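You operate a simulated robot arm through the tools that you are given. There is no shell and no other tool. Be economical: measure what you need, move in short steps, check, and stop when the job is done.

Carry out the task below with a simulated robot arm. There is one attempt and no reset: what you move stays moved.

TASK
Put the 19, 17 and 22 sockets in their marked pockets, then lock the tray.
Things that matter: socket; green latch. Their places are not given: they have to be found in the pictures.

It is judged by the outcome, as a careful person would: the job done as asked, and still so three seconds after it is handed in. It fails if anything else is knocked over, pushed out of place, dropped, spilled or broken.

THE ROBOT
A 7-joint arm with a two-finger parallel gripper, fixed in place. Base frame: the origin is at the foot of the arm, x ahead of it, y to its left, z up; the work surface is at about z = 880. Lengths are in mm, angles in degrees, forces in N, time in s.
With the tool pointing down near the work surface it reaches from about 300 to 700 mm from the base axis. Its first joint turns from -66.0 to 66.0 degrees. Payload 1.57 kg.
Tool frame: the origin (TCP) lies between the finger pads and is the grasp point; the fingertips stand 30 mm ahead of it; z points along the fingers, y is the line along which they close. The gripper opens to 110 mm. The fingers are 24 mm wide and 12 mm thick; the gripper's body (48 by 112 mm) begins 78 mm behind the TCP.
Orientation is that of the tool frame in the base frame, as [roll, pitch, yaw] about the fixed x, y, z axes, in that order (R = Rz(yaw) Ry(pitch) Rx(roll)). With the fingers straight down and closing along the base's y, the tool's x points along the base's -x, its y along +y and its z along -z.

THE INTERFACE
- The arm moves only by the tool send_rows. Its argument "motion" is one flat list of numbers, 7 for each row, row after row: the turn, a rotation vector about the tool's x, y, z in units of 5 degrees (1.0 is 5 degrees), then the shift along the tool's x, y, z in units of 30 mm (1.0 is 30 mm), then the finger opening in cm, from 0 to 11. In form: [ax, ay, az, dx, dy, dz, hand, ax, ay, az, dx, dy, dz, hand, ...]. A call has 1 to 20 rows; each row shifts and turns the commanded pose from where the row before left it, along the tool's axes as they then stand. A call with a number of a shift or a turn outside -1 to 1 is refused whole. A row lasts 0.2 s, in which the tool goes at most 50 mm and 8.6 degrees; a call with a longer step from one row to the next is refused whole, and so is a gripper value outside its range. A pose out of reach is approached as far as the arm can. The call stops where the force on the tool passes 70 N (or 10 N more than at its start, if that is more) or the arm is blocked; 0.2 s more then pass. The fingers move at their own pace (about 108 mm/s each) and stop on an object; they squeeze with about 30 N. The grip force told is the motor's: it shows also when the fingers shut on nothing. Time passes only in rows, and 0.2 s behind the last, so rows that do not move let the fingers close. It gives the time, the measured TCP pose, the force on the tool (base axes), the opening and the grip force at its end, in the units of the frame above (readings bear some noise), and new pictures: "pictures" is both (left out), scene, wrist or none.
- Cameras (640 x 400 px; columns grow to the right, rows downward): "scene" is fixed at [167.6, -390.2, 1411.1]; the picture's right is [0.76, -0.65, 0.00], its down [-0.32, -0.37, -0.87] and it looks along [0.57, 0.66, -0.48] (base axes); focal length 311 px, centre (320, 200). "wrist" rides on the gripper at [-36, 0, -80] in the tool frame; the picture's right is [0.00, -1.00, 0.00], its down [0.97, 0.00, -0.24] and it looks along [0.24, 0.00, 0.97] (tool axes); focal length 218 px, centre (320, 200).
- probe_pixels(camera, pixels): for up to 12 pixels [column, row] of the newest picture of that camera ("zoom" is the newest enlarged one), the place [x, y, z] in the base frame of the surface seen there, good to about 2 mm. No time passes.
- inspect(camera, box): a new picture of the part [left, top, right, bottom] of that camera's present view, enlarged. No time passes.
- close_job(): hands the job in; it is judged then, once.

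Work in short steps. Measure before you move; look again where a grasp or a placing could have gone wrong, and mend it. You have 80 turns and 120 pictures in all, the two below and enlarged ones among them. Open the gripper and draw the arm clear of the work before you hand the job in, unless the task says otherwise; then end with one line.

The tools are called after "Call:" as a command line: name --argument value ..., lists and objects as JSON in quotes. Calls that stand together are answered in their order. send_rows: Moves the arm, as the interface text tells. Its arguments: {"type":"object","properties":{"motion":{"type":"array"},"pictures":{"type":"string","enum":["both","scene","wrist","none"]}},"required":["motion"]} The other tools are called the same way: probe_pixels (camera, pixels) gives the place of the surface under pixels of a picture; inspect (camera, box) takes an enlarged picture of a part of a camera's view; close_job () hands the job in.

At the start:

```text
clock: 0.0
tcp_pos: [399.9, -156.2, 1206.5]
tool_rot: [-180.0, 0.0, 179.9]
force: [-0.3, -0.2, -0.3]
finger_gap: 110.0
grip_force: 0.2
```

scene: 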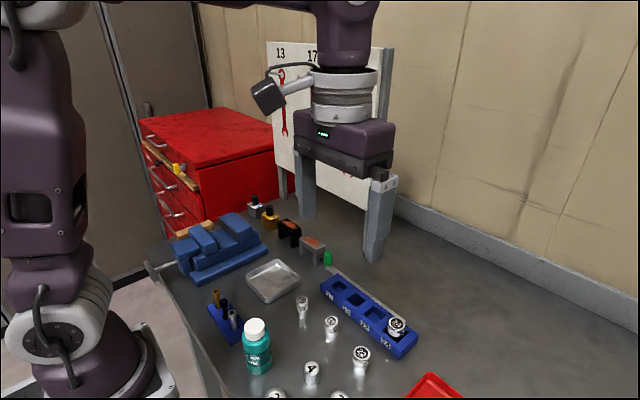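
wrist: 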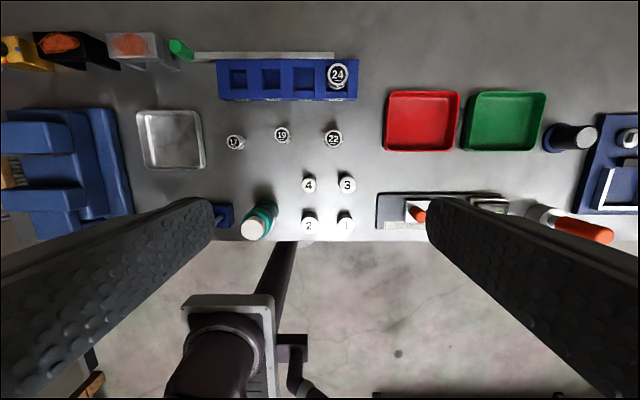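

The wrist view shows the tray around (288,80), and sockets 17 (235,142), 19 (282,135) and 22 (333,138). I'll enlarge both views to read the labels.

Call:
inspect --camera "wrist" --box '[160, 30, 380, 168]'

Call:
inspect --camera "scene" --box '[280, 240, 440, 400]'

Call:
probe_pixels --camera "wrist" --pixels '[[235, 142], [282, 134], [333, 137], [238, 79], [271, 79], [304, 78], [338, 73], [180, 48], [260, 57], [330, 54], [222, 95], [355, 95]]'

```text
2.90 times, centred on (270, 99) of wrist
```

zoom: 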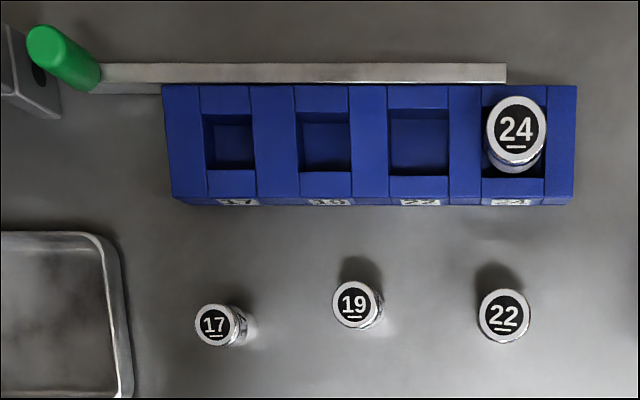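

```text
2.50 times, centred on (360, 320) of scene
```

zoom: 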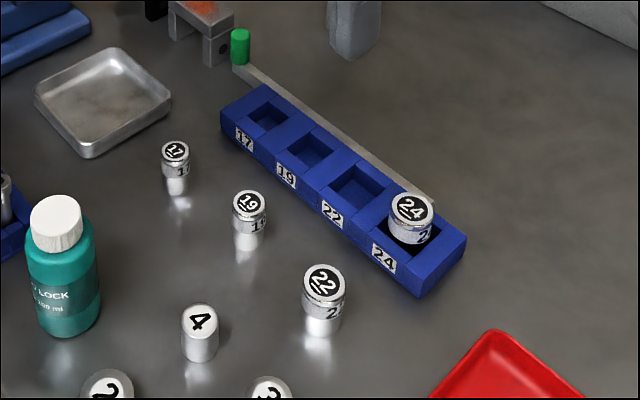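

```text
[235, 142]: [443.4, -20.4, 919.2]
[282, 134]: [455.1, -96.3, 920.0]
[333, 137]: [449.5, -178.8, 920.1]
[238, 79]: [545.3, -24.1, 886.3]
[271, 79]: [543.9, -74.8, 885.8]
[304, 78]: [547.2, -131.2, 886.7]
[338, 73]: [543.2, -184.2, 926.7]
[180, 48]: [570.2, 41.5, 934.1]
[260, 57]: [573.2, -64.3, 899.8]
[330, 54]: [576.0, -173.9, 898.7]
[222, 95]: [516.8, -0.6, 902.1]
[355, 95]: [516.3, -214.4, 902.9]
```

I'll move closer above the tray and sockets for better measurement.

Call:
send_rows --motion '[0, 0, 0, -0.6, 0.375, 0.97, 11, 0, 0, 0, -0.6, 0.375, 0.97, 11, 0, 0, 0, -0.6, 0.375, 0.97, 11, 0, 0, 0, -0.6, 0.375, 0.97, 11, 0, 0, 0, -0.6, 0.375, 0.97, 11, 0, 0, 0, 0, 0, 0, 11]' --pictures "wrist"

Call:
inspect --camera "wrist" --box '[160, 40, 480, 240]'

Call:
inspect --camera "scene" --box '[300, 240, 430, 360]'

```text
clock: 1.4
tcp_pos: [488.8, -100.3, 1060.0]
tool_rot: [-180.0, 0.0, -180.0]
force: [-0.1, 0.1, -0.3]
finger_gap: 110.1
grip_force: 0.1
```

wrist: 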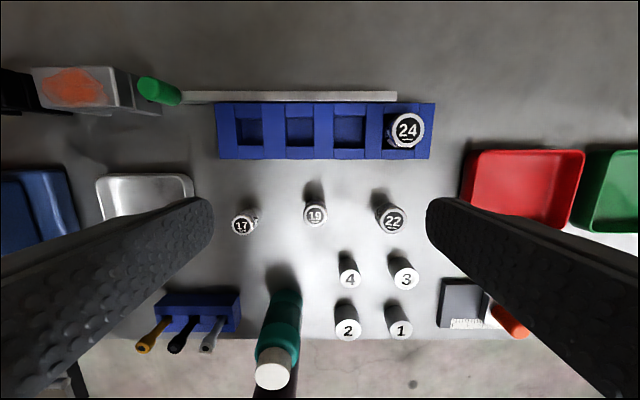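

```text
2.00 times, centred on (320, 140) of wrist
```

zoom: 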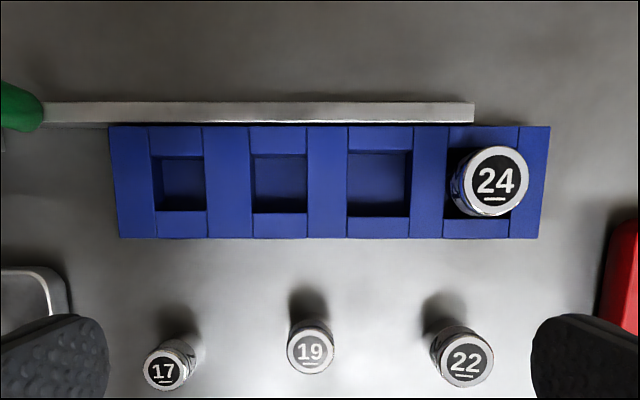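

```text
3.33 times, centred on (365, 300) of scene
```

zoom: 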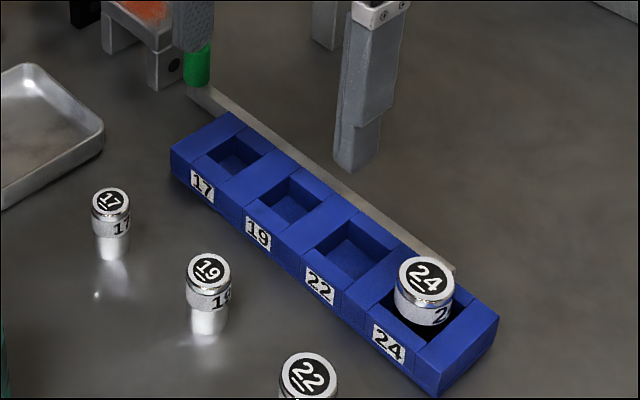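

Re-zoom the wrist view to measure the pocket rims and socket tops.

Call:
inspect --camera "wrist" --box '[200, 80, 440, 230]'

```text
2.67 times, centred on (320, 155) of wrist
```

zoom: 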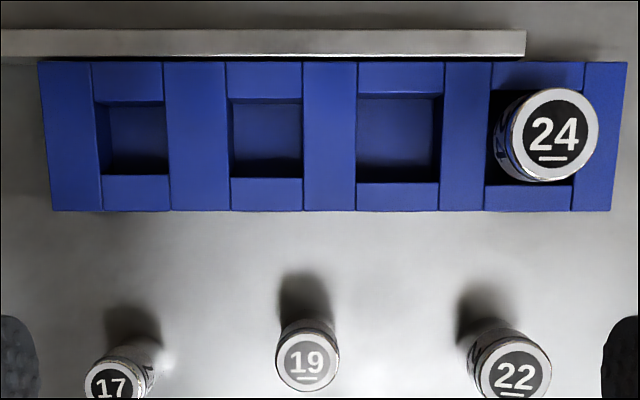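

Call:
probe_pixels --camera "zoom" --pixels '[[89, 140], [171, 140], [222, 140], [308, 140], [352, 140], [446, 140], [130, 98], [130, 179], [265, 181], [400, 186], [400, 89], [265, 95]]'

Call:
probe_pixels --camera "zoom" --pixels '[[88, 386], [131, 386], [110, 368], [278, 356], [338, 356], [308, 330], [308, 388], [478, 378], [548, 378], [514, 343], [555, 95], [555, 178]]'

Call:
inspect --camera "wrist" --box '[100, 60, 260, 160]'

```text
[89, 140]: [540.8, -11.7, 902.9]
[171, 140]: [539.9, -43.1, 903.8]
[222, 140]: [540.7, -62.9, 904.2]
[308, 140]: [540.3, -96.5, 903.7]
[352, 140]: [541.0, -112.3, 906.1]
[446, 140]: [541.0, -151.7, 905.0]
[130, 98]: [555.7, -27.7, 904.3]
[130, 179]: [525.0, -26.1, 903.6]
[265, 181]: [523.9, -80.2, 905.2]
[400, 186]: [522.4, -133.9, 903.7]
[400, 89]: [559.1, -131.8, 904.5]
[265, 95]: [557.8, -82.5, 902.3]
```

```text
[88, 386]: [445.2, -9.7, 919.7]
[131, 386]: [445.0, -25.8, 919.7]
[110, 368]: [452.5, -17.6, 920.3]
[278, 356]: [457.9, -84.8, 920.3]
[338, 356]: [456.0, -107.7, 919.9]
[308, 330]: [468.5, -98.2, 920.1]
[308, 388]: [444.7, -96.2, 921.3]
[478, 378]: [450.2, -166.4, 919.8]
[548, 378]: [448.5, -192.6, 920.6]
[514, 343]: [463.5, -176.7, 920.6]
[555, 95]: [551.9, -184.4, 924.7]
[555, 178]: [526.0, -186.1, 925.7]
```

```text
4.00 times, centred on (180, 110) of wrist
```

zoom: 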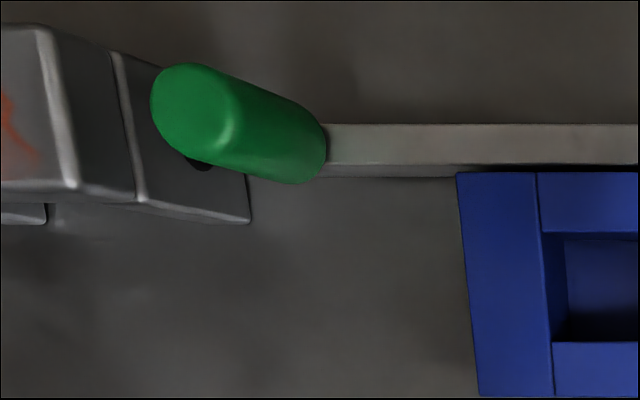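

Pocket centres are about (540.5, -27/-80/-133), with the rim at z 904. Sockets are at 17 (444,-18), 19 (456.5,-96.5) and 22 (449.5,-179.3), tops at z 920. I'll move above 17.

Call:
send_rows --motion '[0, 0, 0, 0.373, 0.682, 0.733, 5, 0, 0, 0, 0.373, 0.682, 0.733, 5, 0, 0, 0, 0.373, 0.682, 0.733, 5, 0, 0, 0, 0.373, 0.682, 0.733, 5, 0, 0, 0, 0, 0, 0, 5]' --pictures "wrist"

Call:
inspect --camera "wrist" --box '[240, 170, 400, 270]'

```text
clock: 2.6
tcp_pos: [446.4, -19.1, 973.3]
tool_rot: [-179.9, 0.0, 179.9]
force: [-0.2, 0.9, -0.5]
finger_gap: 50.4
grip_force: 0.0
```

wrist: 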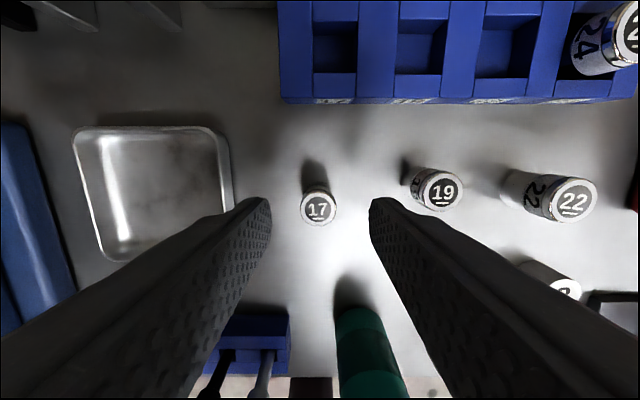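

```text
4.00 times, centred on (320, 220) of wrist
```

zoom: 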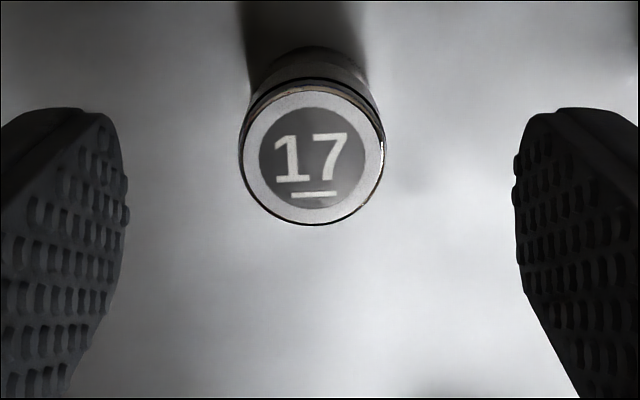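

Call:
probe_pixels --camera "zoom" --pixels '[[245, 152], [378, 152], [312, 96], [312, 215], [312, 152]]'

```text
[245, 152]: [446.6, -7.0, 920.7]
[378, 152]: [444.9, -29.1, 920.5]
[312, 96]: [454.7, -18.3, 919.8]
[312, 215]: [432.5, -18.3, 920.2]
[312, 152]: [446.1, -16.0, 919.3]
```

17's centre is about (443.8,-18), Ø≈23. I descend and grip its upper 17 mm.

Call:
send_rows --motion '[0, 0, 0, 0, 0, 0.65, 5, 0, 0, 0, 0, 0, 0.65, 5, 0, 0, 0, 0.04, 0.02, 0, 5, 0, 0, 0, 0, 0, 0, 1.5, 0, 0, 0, 0, 0, 0, 1.5, 0, 0, 0, 0, 0, 0, 1.5]' --pictures "wrist"

```text
clock: 4.0
tcp_pos: [444.7, -16.3, 933.8]
tool_rot: [180.0, 0.1, 179.9]
force: [0.0, 0.9, -0.7]
finger_gap: 22.5
grip_force: 30.1
```

wrist: 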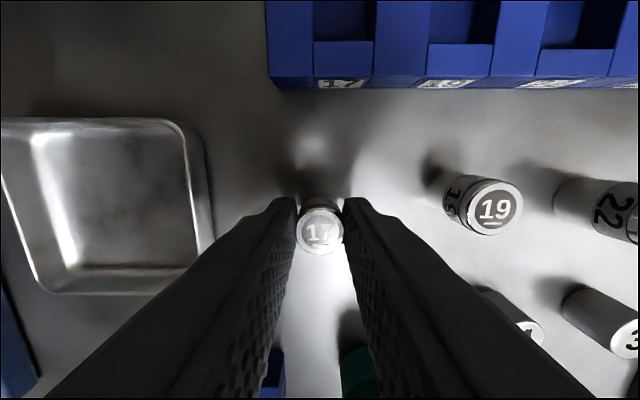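

Gripped (22.5 mm). I lift and carry to above the 17 pocket.

Call:
send_rows --motion '[0, 0, 0, 0, 0, -0.7, 1.5, 0, 0, 0, 0, 0, -0.7, 1.5, 0, 0, 0, -0.805, -0.093, 0, 1.5, 0, 0, 0, -0.805, -0.093, 0, 1.5, 0, 0, 0, -0.805, -0.093, 0, 1.5, 0, 0, 0, -0.805, -0.093, 0, 1.5, 0, 0, 0, 0, 0, 0, 1.5, 0, 0, 0, 0, 0, 0, 1.5]' --pictures "both"

Call:
inspect --camera "wrist" --box '[240, 170, 400, 270]'

Call:
inspect --camera "scene" --box '[300, 220, 430, 340]'

```text
clock: 5.8
tcp_pos: [540.3, -30.2, 976.6]
tool_rot: [-179.9, 0.1, -179.9]
force: [-0.6, -0.5, -0.5]
finger_gap: 22.4
grip_force: 30.1
```

scene: 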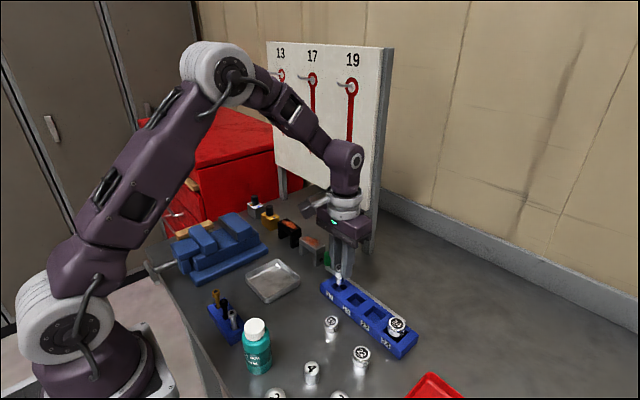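
wrist: 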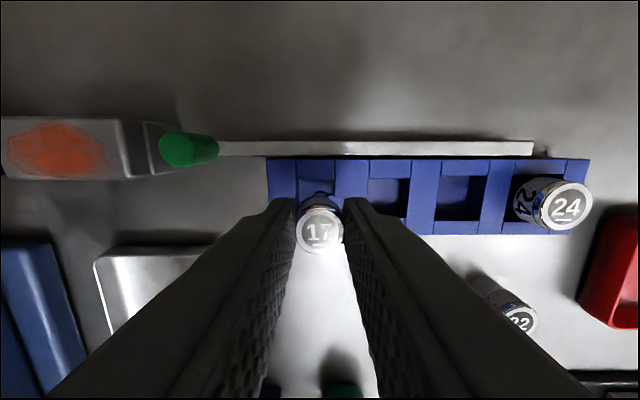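

```text
4.00 times, centred on (320, 220) of wrist
```

zoom: 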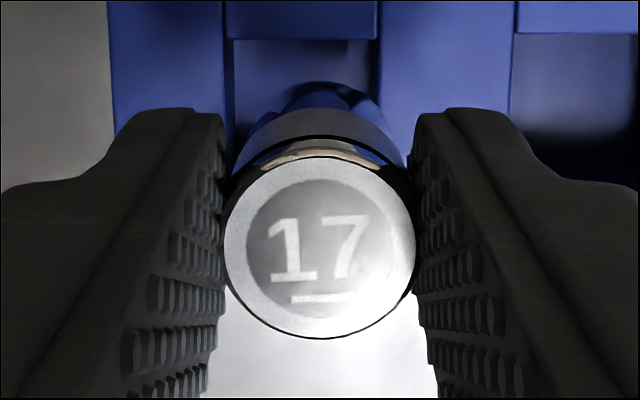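

```text
3.33 times, centred on (365, 280) of scene
```

zoom: 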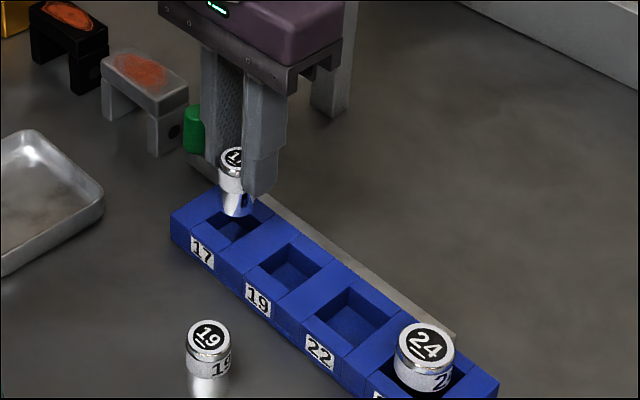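

Call:
probe_pixels --camera "wrist" --pixels '[[296, 176], [336, 176], [367, 178], [411, 178], [316, 184], [268, 180], [389, 220], [389, 176], [440, 150], [216, 150], [188, 150], [532, 148]]'

```text
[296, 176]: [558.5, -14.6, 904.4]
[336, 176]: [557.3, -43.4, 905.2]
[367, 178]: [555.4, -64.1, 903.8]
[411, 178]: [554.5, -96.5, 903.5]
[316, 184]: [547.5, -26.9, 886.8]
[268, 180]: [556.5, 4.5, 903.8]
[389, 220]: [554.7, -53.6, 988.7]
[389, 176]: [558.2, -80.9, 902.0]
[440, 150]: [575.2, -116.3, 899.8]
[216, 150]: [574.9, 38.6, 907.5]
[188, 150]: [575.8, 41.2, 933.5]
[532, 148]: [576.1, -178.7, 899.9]
```

Correct +2 mm in y, then lower so the bottom is just above the pocket floor.

Call:
send_rows --motion '[0, 0, 0, -0.027, 0.067, 0, 1.5, 0, 0, 0, 0, 0, 0, 1.5, 0, 0, 0, 0, 0, 0.4, 1.5, 0, 0, 0, 0, 0, 0.4, 1.5, 0, 0, 0, 0, 0, 0.38, 1.5, 0, 0, 0, 0, 0, 0, 1.5]' --pictures "wrist"

Call:
inspect --camera "scene" --box '[300, 220, 430, 340]'

```text
clock: 7.2
tcp_pos: [542.6, -28.1, 940.4]
tool_rot: [-180.0, 0.0, -180.0]
force: [-0.6, 0.5, -0.1]
finger_gap: 22.8
grip_force: 30.0
```

wrist: 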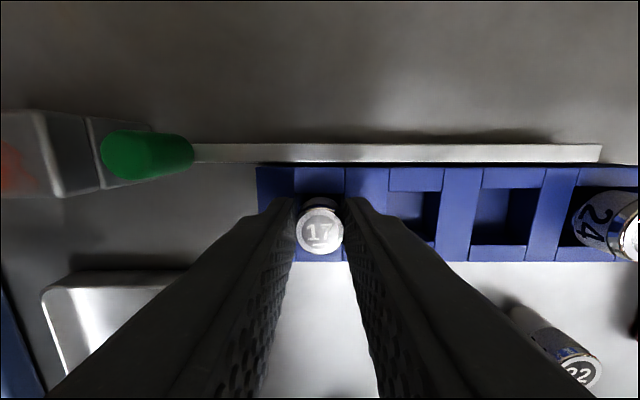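

```text
3.33 times, centred on (365, 280) of scene
```

zoom: 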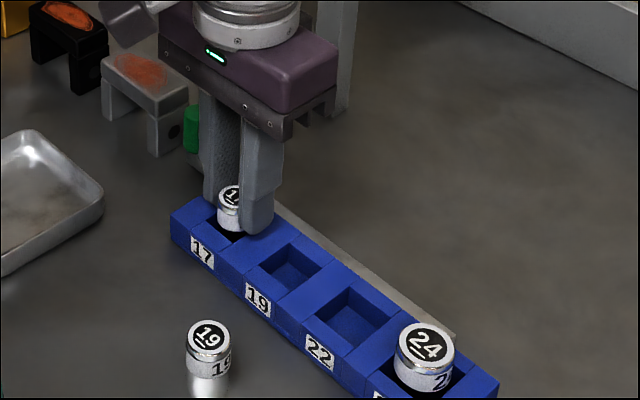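

Seated in the pocket. I release, lift and go above socket 19.

Call:
send_rows --motion '[0, 0, 0, 0, 0, 0, 3.6, 0, 0, 0, 0, 0, 0, 3.6, 0, 0, 0, 0, 0, -0.5, 3.6, 0, 0, 0, 0, 0, -0.5, 4.5, 0, 0, 0, 0, 0, -0.5, 5, 0, 0, 0, 0.71, -0.57, 0, 5, 0, 0, 0, 0.71, -0.57, 0, 5, 0, 0, 0, 0.71, -0.57, 0, 5, 0, 0, 0, 0.71, -0.57, 0, 5, 0, 0, 0, 0, 0, 0, 5, 0, 0, 0, 0, 0, 0, 5]' --pictures "wrist"

Call:
inspect --camera "wrist" --box '[240, 150, 400, 250]'

Call:
probe_pixels --camera "wrist" --pixels '[[320, 206], [309, 206], [331, 206]]'

```text
clock: 9.6
tcp_pos: [459.9, -97.3, 983.8]
tool_rot: [-179.9, 0.0, -180.0]
force: [0.1, -0.2, -0.3]
finger_gap: 50.2
grip_force: 0.0
```

wrist: 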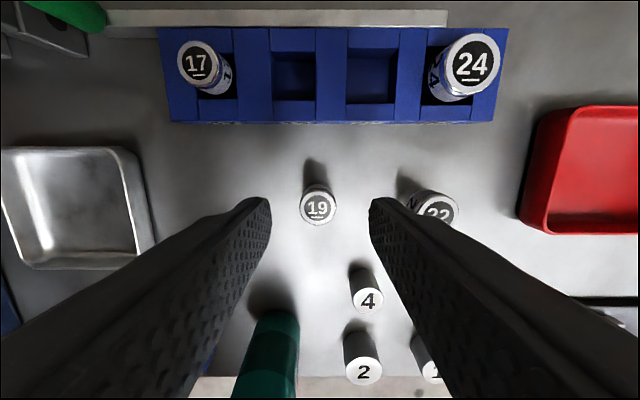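

```text
4.00 times, centred on (320, 200) of wrist
```

zoom: 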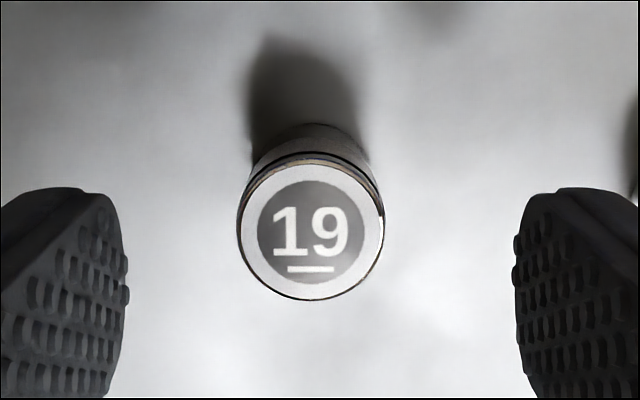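

```text
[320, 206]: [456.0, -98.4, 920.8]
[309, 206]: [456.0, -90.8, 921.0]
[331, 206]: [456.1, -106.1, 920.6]
```

19's centre is about (455.7,-97). I align, descend and grip.

Call:
send_rows --motion '[0, 0, 0, 0.13, 0.01, 0.56, 5, 0, 0, 0, 0, 0, 0.56, 5, 0, 0, 0, 0, 0, 0.557, 5, 0, 0, 0, 0, 0, 0, 5, 0, 0, 0, 0, 0, 0, 1.5, 0, 0, 0, 0, 0, 0, 1.5, 0, 0, 0, 0, 0, 0, 1.5]' --pictures "wrist"

```text
clock: 11.2
tcp_pos: [452.6, -94.5, 932.4]
tool_rot: [-179.9, 0.0, 180.0]
force: [0.1, 0.0, 0.1]
finger_gap: 24.7
grip_force: 29.9
```

wrist: 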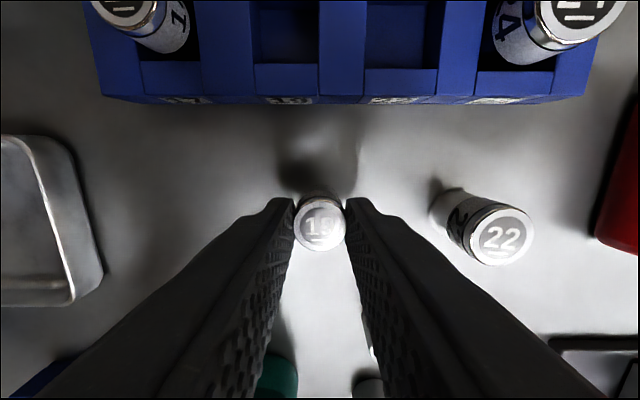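

Gripped (24.7 mm); the socket sits about 3 mm ahead of the TCP in x. I lift and carry it above the 19 pocket.

Call:
send_rows --motion '[0, 0, 0, 0, 0, -0.73, 1.5, 0, 0, 0, 0, 0, -0.73, 1.5, 0, 0, 0, -0.708, 0.12, 0, 1.5, 0, 0, 0, -0.708, 0.12, 0, 1.5, 0, 0, 0, -0.708, 0.12, 0, 1.5, 0, 0, 0, -0.708, 0.12, 0, 1.5, 0, 0, 0, 0, 0, 0, 1.5, 0, 0, 0, 0, 0, 0, 1.5]' --pictures "wrist"

Call:
inspect --camera "wrist" --box '[240, 150, 400, 250]'

Call:
inspect --camera "scene" --box '[300, 220, 430, 340]'

```text
clock: 13.0
tcp_pos: [537.2, -81.0, 977.8]
tool_rot: [-179.9, -0.1, 179.9]
force: [0.2, 0.7, -0.6]
finger_gap: 24.6
grip_force: 30.1
```

wrist: 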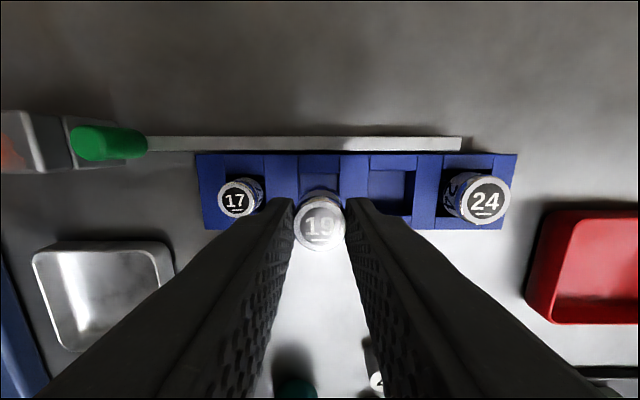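

```text
4.00 times, centred on (320, 200) of wrist
```

zoom: 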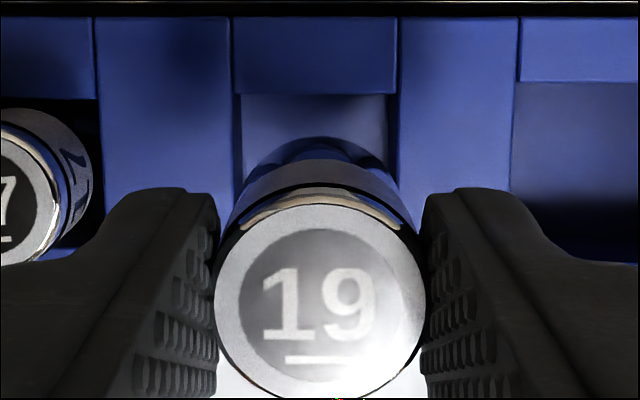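

```text
3.33 times, centred on (365, 280) of scene
```

zoom: 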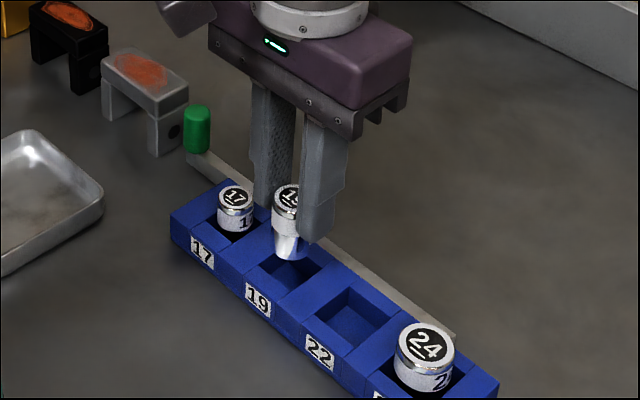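

Aligned within about 1.5 mm. I nudge +1 mm in y and lower.

Call:
send_rows --motion '[0, 0, 0, 0, 0.035, 0, 1.5, 0, 0, 0, 0, 0, 0.42, 1.5, 0, 0, 0, 0, 0, 0.42, 1.5, 0, 0, 0, 0, 0, 0.4, 1.5, 0, 0, 0, 0, 0, 0, 1.5]' --pictures "wrist"

Call:
inspect --camera "scene" --box '[300, 220, 430, 340]'

```text
clock: 14.2
tcp_pos: [538.9, -79.7, 940.9]
tool_rot: [180.0, 0.0, 180.0]
force: [-0.8, -0.3, -0.9]
finger_gap: 24.5
grip_force: 29.6
```

wrist: 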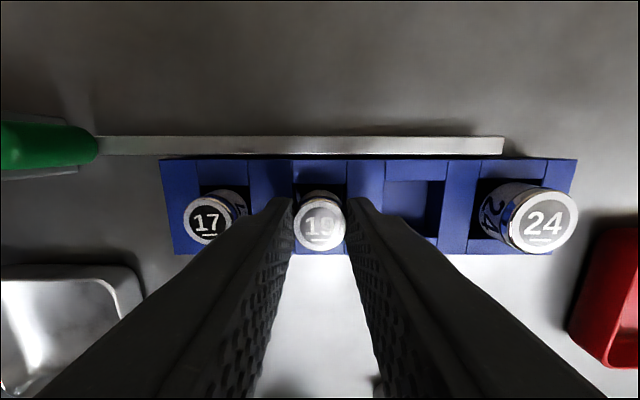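

```text
3.33 times, centred on (365, 280) of scene
```

zoom: 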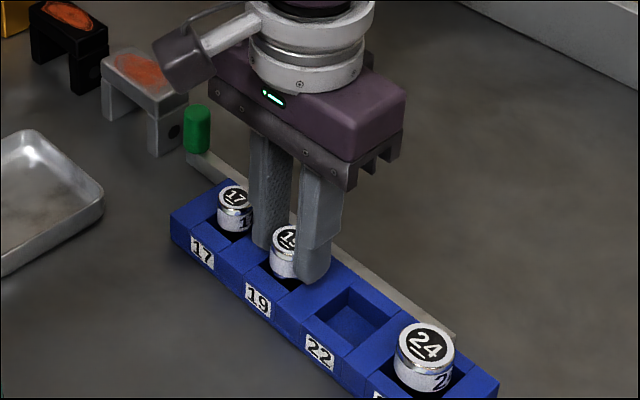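

Seated. I release, lift and go to 22.

Call:
send_rows --motion '[0, 0, 0, 0, 0, 0, 3.5, 0, 0, 0, 0, 0, 0, 3.5, 0, 0, 0, 0, 0, -0.5, 3.5, 0, 0, 0, 0, 0, -0.5, 3.5, 0, 0, 0, 0, 0, -0.5, 5, 0, 0, 0, 0.745, -0.83, 0, 5, 0, 0, 0, 0.745, -0.83, 0, 5, 0, 0, 0, 0.745, -0.83, 0, 5, 0, 0, 0, 0.745, -0.83, 0, 5, 0, 0, 0, 0, 0, 0, 5, 0, 0, 0, 0, 0, 0, 5]' --pictures "wrist"

Call:
inspect --camera "wrist" --box '[240, 150, 400, 250]'

Call:
probe_pixels --camera "wrist" --pixels '[[320, 206], [309, 206], [331, 206]]'

```text
clock: 16.6
tcp_pos: [449.1, -179.4, 986.7]
tool_rot: [-179.9, 0.0, 180.0]
force: [0.6, 0.1, 0.4]
finger_gap: 50.2
grip_force: 0.0
```

wrist: 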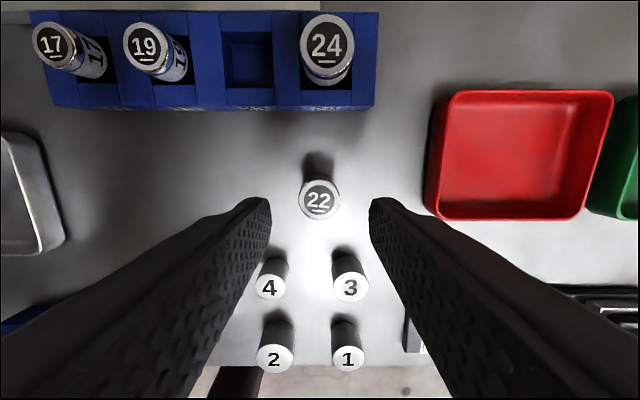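

```text
4.00 times, centred on (320, 200) of wrist
```

zoom: 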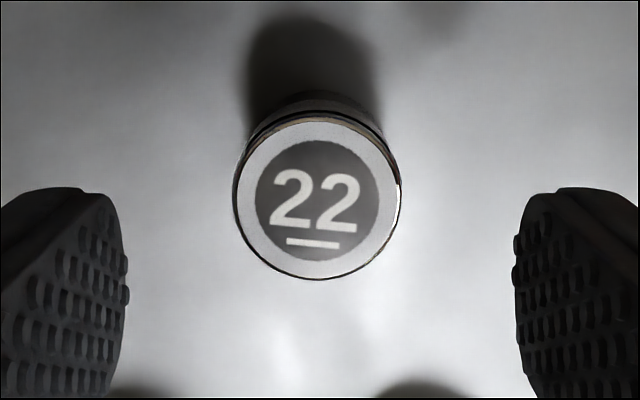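

```text
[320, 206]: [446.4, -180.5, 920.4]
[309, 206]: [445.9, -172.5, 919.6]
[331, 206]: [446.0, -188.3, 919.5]
```

22's centre is about (450.5,-180). I descend and grip.

Call:
send_rows --motion '[0, 0, 0, -0.05, -0.01, 0.6, 5, 0, 0, 0, 0, 0, 0.6, 5, 0, 0, 0, 0, 0, 0.57, 5, 0, 0, 0, 0, 0, 0, 5, 0, 0, 0, 0, 0, 0, 1.8, 0, 0, 0, 0, 0, 0, 1.8, 0, 0, 0, 0, 0, 0, 1.8]' --pictures "wrist"

```text
clock: 18.2
tcp_pos: [450.1, -180.6, 934.9]
tool_rot: [180.0, 0.0, -180.0]
force: [-0.1, 0.0, -0.5]
finger_gap: 28.8
grip_force: 29.7
```

wrist: 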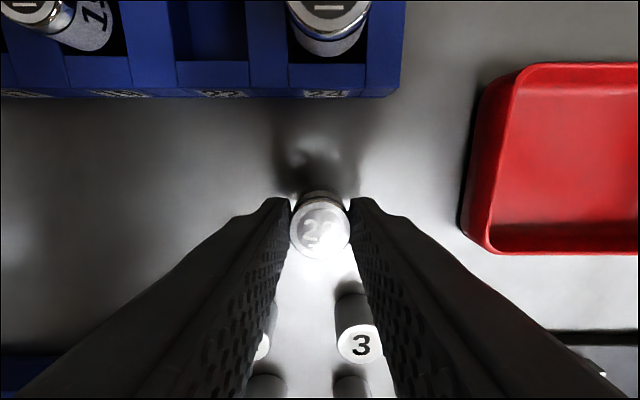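

Gripped (28.8 mm). I lift, shift in y first to keep clear of the 24, then move in x.

Call:
send_rows --motion '[0, 0, 0, 0, 0, -0.7, 1.8, 0, 0, 0, 0, 0, -0.7, 1.8, 0, 0, 0, 0, 0.793, 0, 1.8, 0, 0, 0, 0, 0.793, 0, 1.8, 0, 0, 0, -0.75, 0, 0, 1.8, 0, 0, 0, -0.75, 0, 0, 1.8, 0, 0, 0, -0.75, 0, 0, 1.8, 0, 0, 0, -0.75, 0, 0, 1.8, 0, 0, 0, 0, 0, 0, 1.8, 0, 0, 0, 0, 0, 0, 1.8]' --pictures "wrist"

Call:
inspect --camera "wrist" --box '[240, 150, 400, 250]'

Call:
inspect --camera "scene" --box '[310, 240, 440, 360]'

```text
clock: 20.4
tcp_pos: [539.3, -133.3, 975.0]
tool_rot: [-180.0, 0.0, -180.0]
force: [0.1, -0.3, -0.9]
finger_gap: 29.0
grip_force: 29.6
```

wrist: 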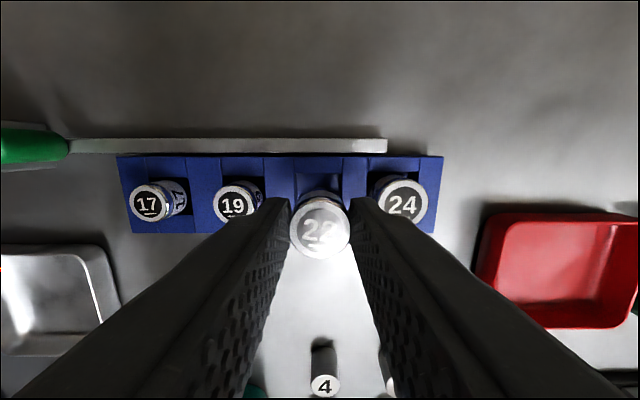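

```text
4.00 times, centred on (320, 200) of wrist
```

zoom: 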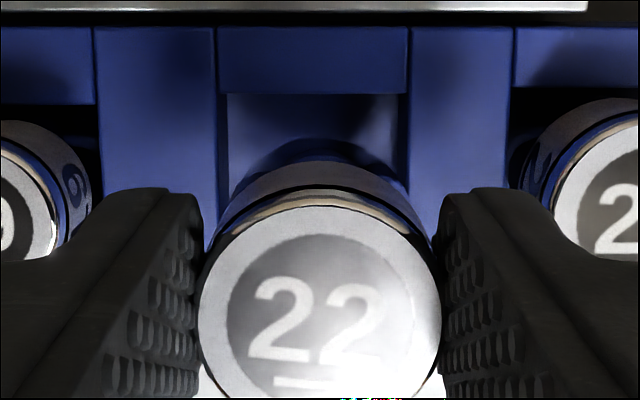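

```text
3.33 times, centred on (375, 300) of scene
```

zoom: 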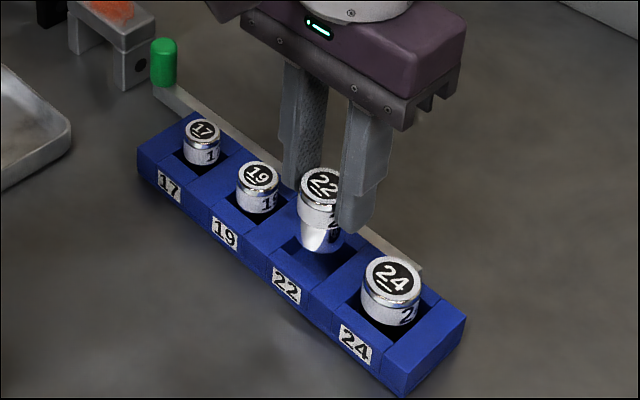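

Nudge +1.5 mm y, +1 mm x, then lower.

Call:
send_rows --motion '[0, 0, 0, -0.03, 0.05, 0, 1.8, 0, 0, 0, 0, 0, 0.38, 1.8, 0, 0, 0, 0, 0, 0.38, 1.8, 0, 0, 0, 0, 0, 0.37, 1.8, 0, 0, 0, 0, 0, 0, 1.8]' --pictures "wrist"

Call:
inspect --camera "scene" --box '[310, 240, 440, 360]'

```text
clock: 21.6
tcp_pos: [541.4, -129.8, 940.9]
tool_rot: [179.9, 0.0, 180.0]
force: [-0.4, -0.8, -1.1]
finger_gap: 28.9
grip_force: 29.8
```

wrist: 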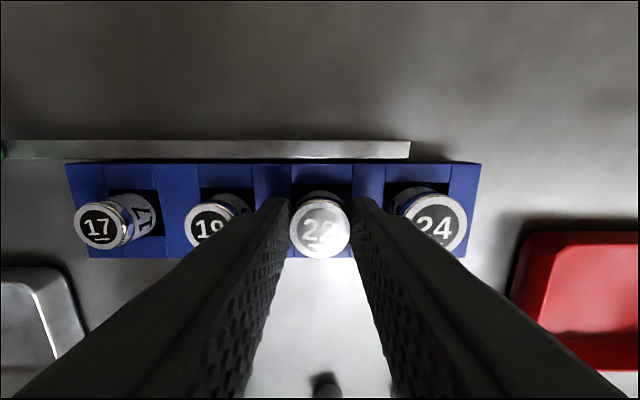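

```text
3.33 times, centred on (375, 300) of scene
```

zoom: 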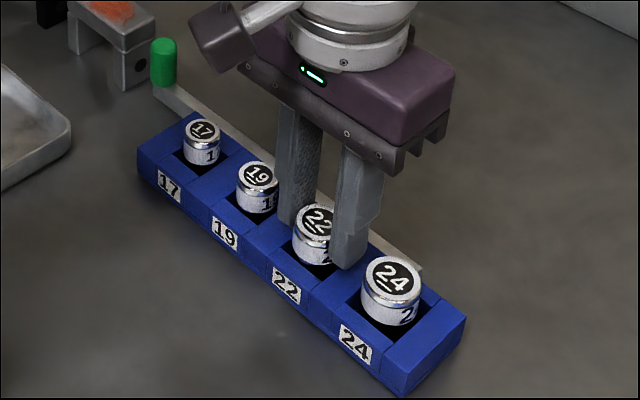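

Seated. I release, lift, and move back to look at the latch.

Call:
send_rows --motion '[0, 0, 0, 0, 0, 0, 3.7, 0, 0, 0, 0, 0, 0, 3.7, 0, 0, 0, 0, 0, -0.5, 3.7, 0, 0, 0, 0, 0, -0.8, 3.7, 0, 0, 0, 0, 0, -1, 8, 0, 0, 0, 0.5, 0.8, -0.8, 11, 0, 0, 0, 0.5, 0.8, -0.8, 11, 0, 0, 0, 0.5, 0.8, -0.4, 11, 0, 0, 0, 0.5, 0.8, 0, 11, 0, 0, 0, 0, 0, 0, 11, 0, 0, 0, 0, 0, 0, 11]' --pictures "both"

Call:
inspect --camera "wrist" --box '[160, 20, 480, 220]'

Call:
inspect --camera "scene" --box '[290, 230, 440, 360]'

```text
clock: 24.0
tcp_pos: [482.2, -34.0, 1072.2]
tool_rot: [-180.0, -0.1, 180.0]
force: [0.0, 0.0, -0.6]
finger_gap: 109.8
grip_force: 0.1
```

scene: 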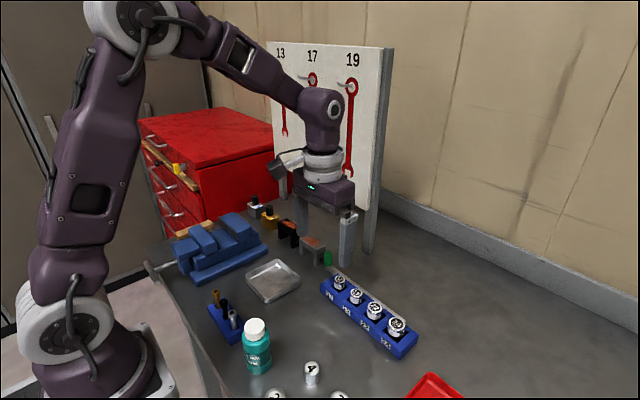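
wrist: 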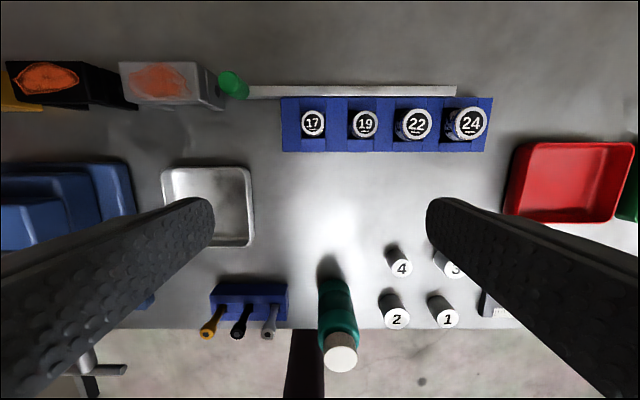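

```text
2.00 times, centred on (320, 120) of wrist
```

zoom: 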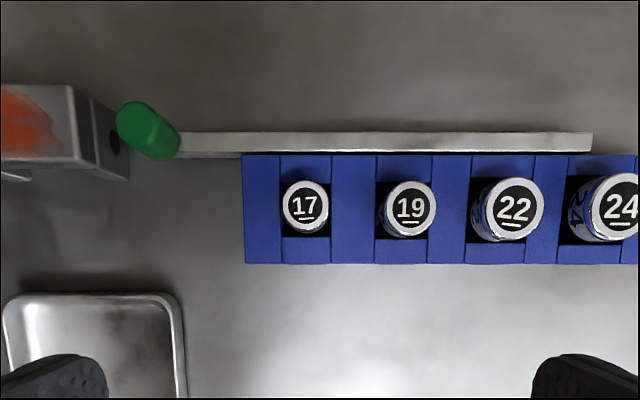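

```text
3.08 times, centred on (365, 295) of scene
```

zoom: 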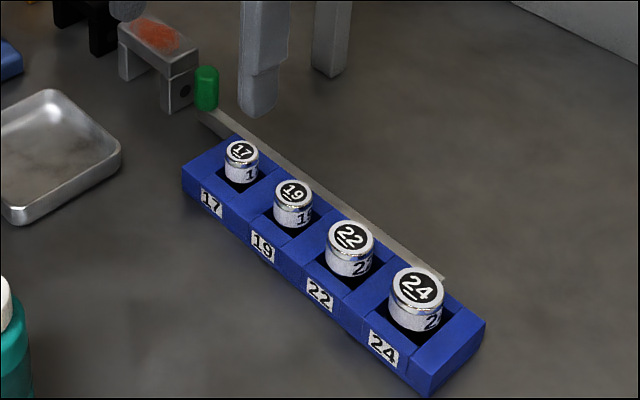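

All three are seated. Now I study the latch in detail.

Call:
inspect --camera "scene" --box '[312, 240, 376, 280]'

Call:
inspect --camera "scene" --box '[372, 290, 436, 360]'

Call:
inspect --camera "wrist" --box '[200, 60, 300, 122]'

Call:
probe_pixels --camera "wrist" --pixels '[[231, 78], [242, 94], [250, 91], [350, 91], [350, 86], [350, 96], [452, 90], [460, 90], [215, 90], [218, 105], [180, 80], [350, 80]]'

```text
10.00 times, centred on (344, 260) of scene
```

zoom: 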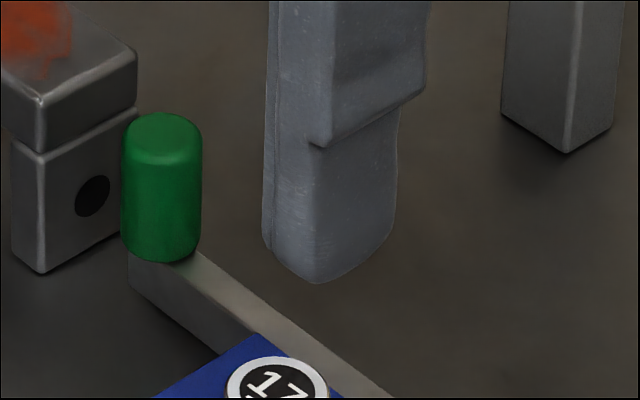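

```text
5.71 times, centred on (404, 325) of scene
```

zoom: 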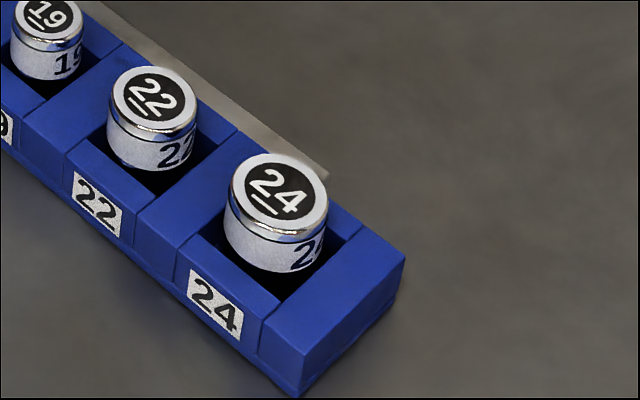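

```text
6.40 times, centred on (250, 91) of wrist
```

zoom: 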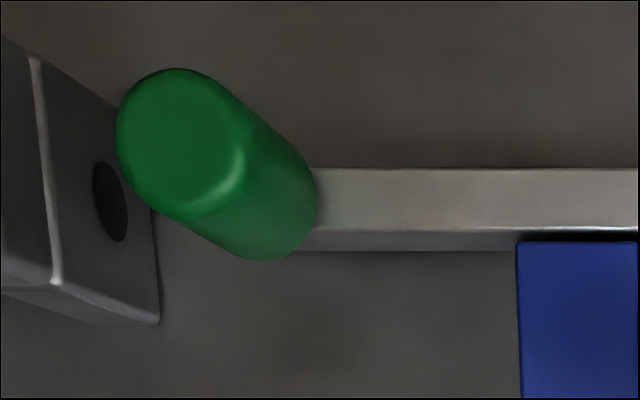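

```text
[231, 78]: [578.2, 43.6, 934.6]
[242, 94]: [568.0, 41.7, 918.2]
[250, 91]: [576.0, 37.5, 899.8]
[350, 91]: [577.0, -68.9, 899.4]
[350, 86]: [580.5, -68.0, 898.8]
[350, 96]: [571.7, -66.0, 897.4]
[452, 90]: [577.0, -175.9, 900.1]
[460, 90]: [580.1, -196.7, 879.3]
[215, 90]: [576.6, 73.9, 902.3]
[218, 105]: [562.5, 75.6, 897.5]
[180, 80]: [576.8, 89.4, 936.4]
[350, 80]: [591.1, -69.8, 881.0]
```

Call:
inspect --camera "scene" --box '[240, 190, 340, 275]'

Call:
inspect --camera "wrist" --box '[0, 40, 260, 202]'

Call:
probe_pixels --camera "scene" --pixels '[[321, 259], [318, 256], [323, 264], [316, 266], [326, 268], [332, 271], [329, 267], [328, 257], [315, 244], [335, 277]]'

```text
4.71 times, centred on (290, 232) of scene
```

zoom: 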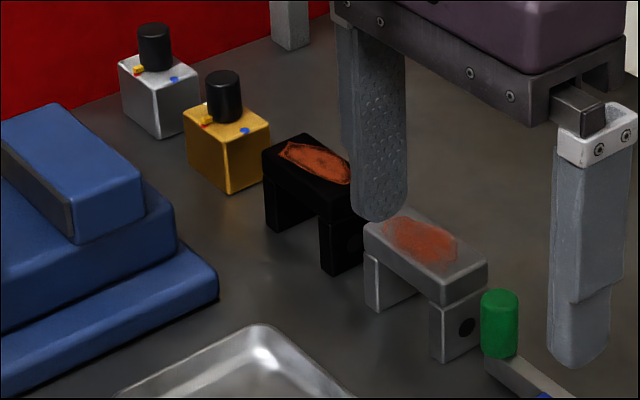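

```text
2.46 times, centred on (130, 121) of wrist
```

zoom: 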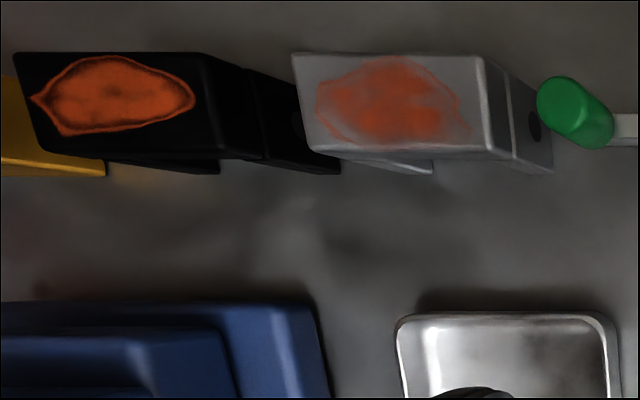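

```text
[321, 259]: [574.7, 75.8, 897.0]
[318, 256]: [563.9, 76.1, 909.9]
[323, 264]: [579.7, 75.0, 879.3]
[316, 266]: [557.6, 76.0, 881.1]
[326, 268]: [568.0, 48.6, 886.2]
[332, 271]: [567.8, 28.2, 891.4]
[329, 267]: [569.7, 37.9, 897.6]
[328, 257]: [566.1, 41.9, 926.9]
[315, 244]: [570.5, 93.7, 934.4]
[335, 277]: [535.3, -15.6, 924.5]
```

The latch is a bar behind the tray (y 52 to -182, top z 900), with a green knob at about (577,42). The rusty grey block's face is at y≈75. I check how far back the board and other items lie before approaching.

Call:
probe_pixels --camera "scene" --pixels '[[360, 200], [374, 230], [284, 186], [372, 180], [380, 120], [283, 120], [388, 200], [300, 60]]'

Call:
probe_pixels --camera "wrist" --pixels '[[221, 80], [236, 78], [230, 72], [230, 87], [228, 82]]'

```text
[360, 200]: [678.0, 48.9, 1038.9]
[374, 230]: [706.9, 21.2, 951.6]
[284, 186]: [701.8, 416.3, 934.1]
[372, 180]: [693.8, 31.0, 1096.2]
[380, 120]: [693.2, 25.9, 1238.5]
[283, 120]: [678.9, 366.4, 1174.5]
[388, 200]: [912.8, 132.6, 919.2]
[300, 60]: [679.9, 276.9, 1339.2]
```

```text
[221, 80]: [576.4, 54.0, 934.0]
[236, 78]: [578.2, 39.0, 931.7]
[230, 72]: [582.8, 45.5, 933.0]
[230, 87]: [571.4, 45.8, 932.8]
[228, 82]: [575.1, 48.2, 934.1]
```

The board is at x≈678, far enough. The knob's centre is about (577,46), radius ~9. I go above it with a narrow opening.

Call:
send_rows --motion '[0, 0, 0, -0.79, 0.654, 0.725, 3, 0, 0, 0, -0.79, 0.654, 0.725, 3, 0, 0, 0, -0.79, 0.654, 0.725, 2.8, 0, 0, 0, -0.79, 0.654, 0.725, 2.8, 0, 0, 0, 0, 0, 0, 2.8, 0, 0, 0, 0, 0, 0, 2.8]' --pictures "both"

Call:
inspect --camera "wrist" --box '[220, 150, 420, 275]'

```text
clock: 25.4
tcp_pos: [577.0, 44.6, 985.6]
tool_rot: [-179.9, 0.0, 180.0]
force: [0.5, 1.6, 0.4]
finger_gap: 28.3
grip_force: 0.1
```

scene: 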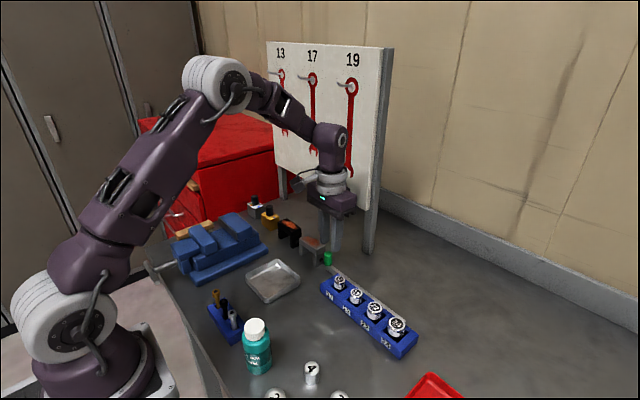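
wrist: 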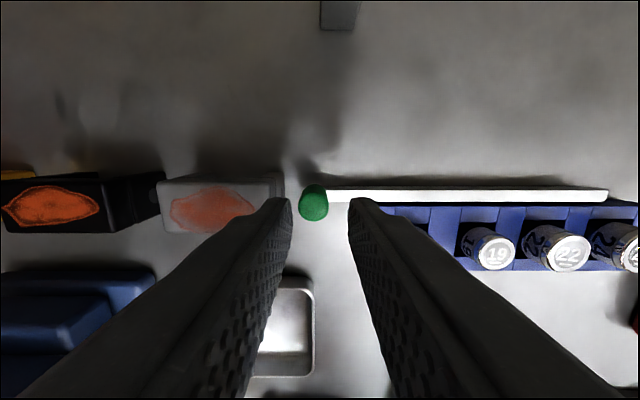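

```text
3.20 times, centred on (320, 212) of wrist
```

zoom: 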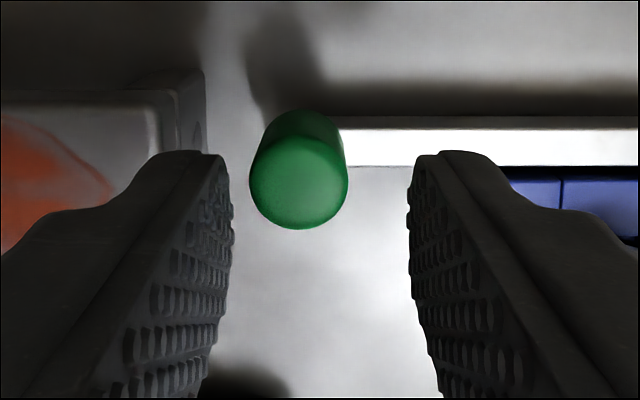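

Call:
probe_pixels --camera "zoom" --pixels '[[252, 180], [346, 180], [299, 180], [300, 140], [300, 222], [170, 110], [188, 110], [203, 90], [205, 140]]'

```text
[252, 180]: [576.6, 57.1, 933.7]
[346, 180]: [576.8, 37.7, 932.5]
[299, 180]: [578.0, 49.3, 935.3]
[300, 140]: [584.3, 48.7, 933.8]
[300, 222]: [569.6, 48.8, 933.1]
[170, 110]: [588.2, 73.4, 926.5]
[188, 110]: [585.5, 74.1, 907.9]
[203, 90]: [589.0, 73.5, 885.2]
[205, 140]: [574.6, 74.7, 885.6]
```

The gap between knob (left edge y≈57) and block (y≈74) is tight for a finger. I'll raise, turn the tool 90° and grip along x, with the camera facing the tray.

Call:
send_rows --motion '[0, 0, 0, 0, 0.113, -0.67, 2.8, 0, 0, 1, 0, 0, 0, 3.2, 0, 0, 1, 0, 0, 0, 4, 0, 0, 1, 0, 0, 0, 4, 0, 0, 1, 0, 0, 0, 4, 0, 0, 1, 0, 0, 0, 4, 0, 0, 1, 0, 0, 0, 4, 0, 0, 1, 0, 0, 0, 4, 0, 0, 1, 0, 0, 0, 4, 0, 0, 1, 0, 0, 0, 4, 0, 0, 1, 0, 0, 0, 4, 0, 0, 1, 0, 0, 0, 4, 0, 0, 1, 0, 0, 0, 4, 0, 0, 1, 0, 0, 0, 4, 0, 0, 1, 0, 0, 0, 4, 0, 0, 1, 0, 0, 0, 4, 0, 0, 1, 0, 0, 0, 4, 0, 0, 1, 0, 0, 0, 4, 0, 0, 1, 0, 0, 0, 4, 0, 0, 0, 0, 0, 0, 4]' --pictures "both"

Call:
inspect --camera "wrist" --box '[220, 150, 420, 275]'

```text
clock: 29.6
tcp_pos: [577.2, 48.2, 1003.5]
tool_rot: [180.0, 0.0, 90.1]
force: [0.0, 0.7, 0.3]
finger_gap: 40.2
grip_force: 0.1
```

scene: 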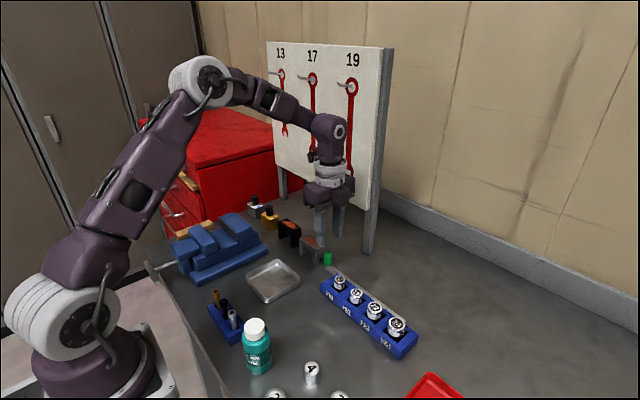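
wrist: 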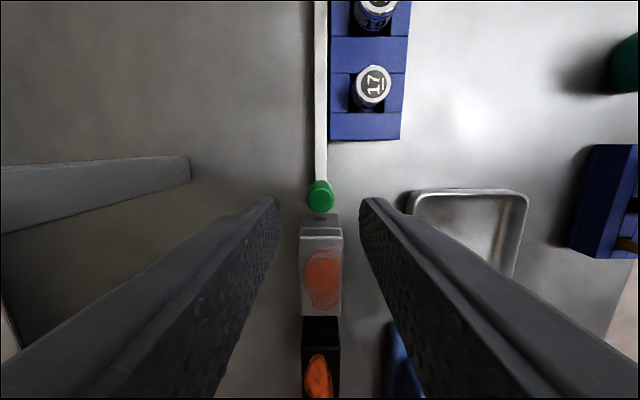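

```text
3.20 times, centred on (320, 212) of wrist
```

zoom: 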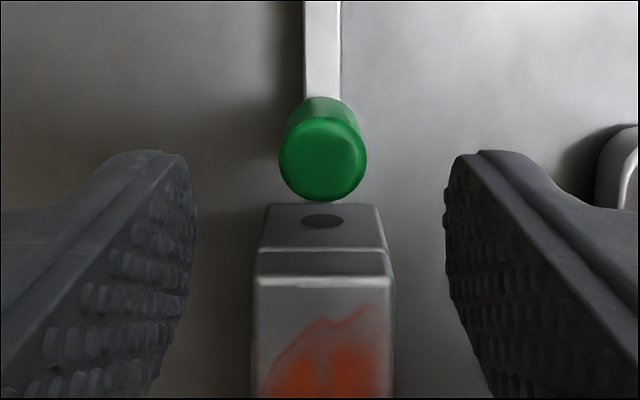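

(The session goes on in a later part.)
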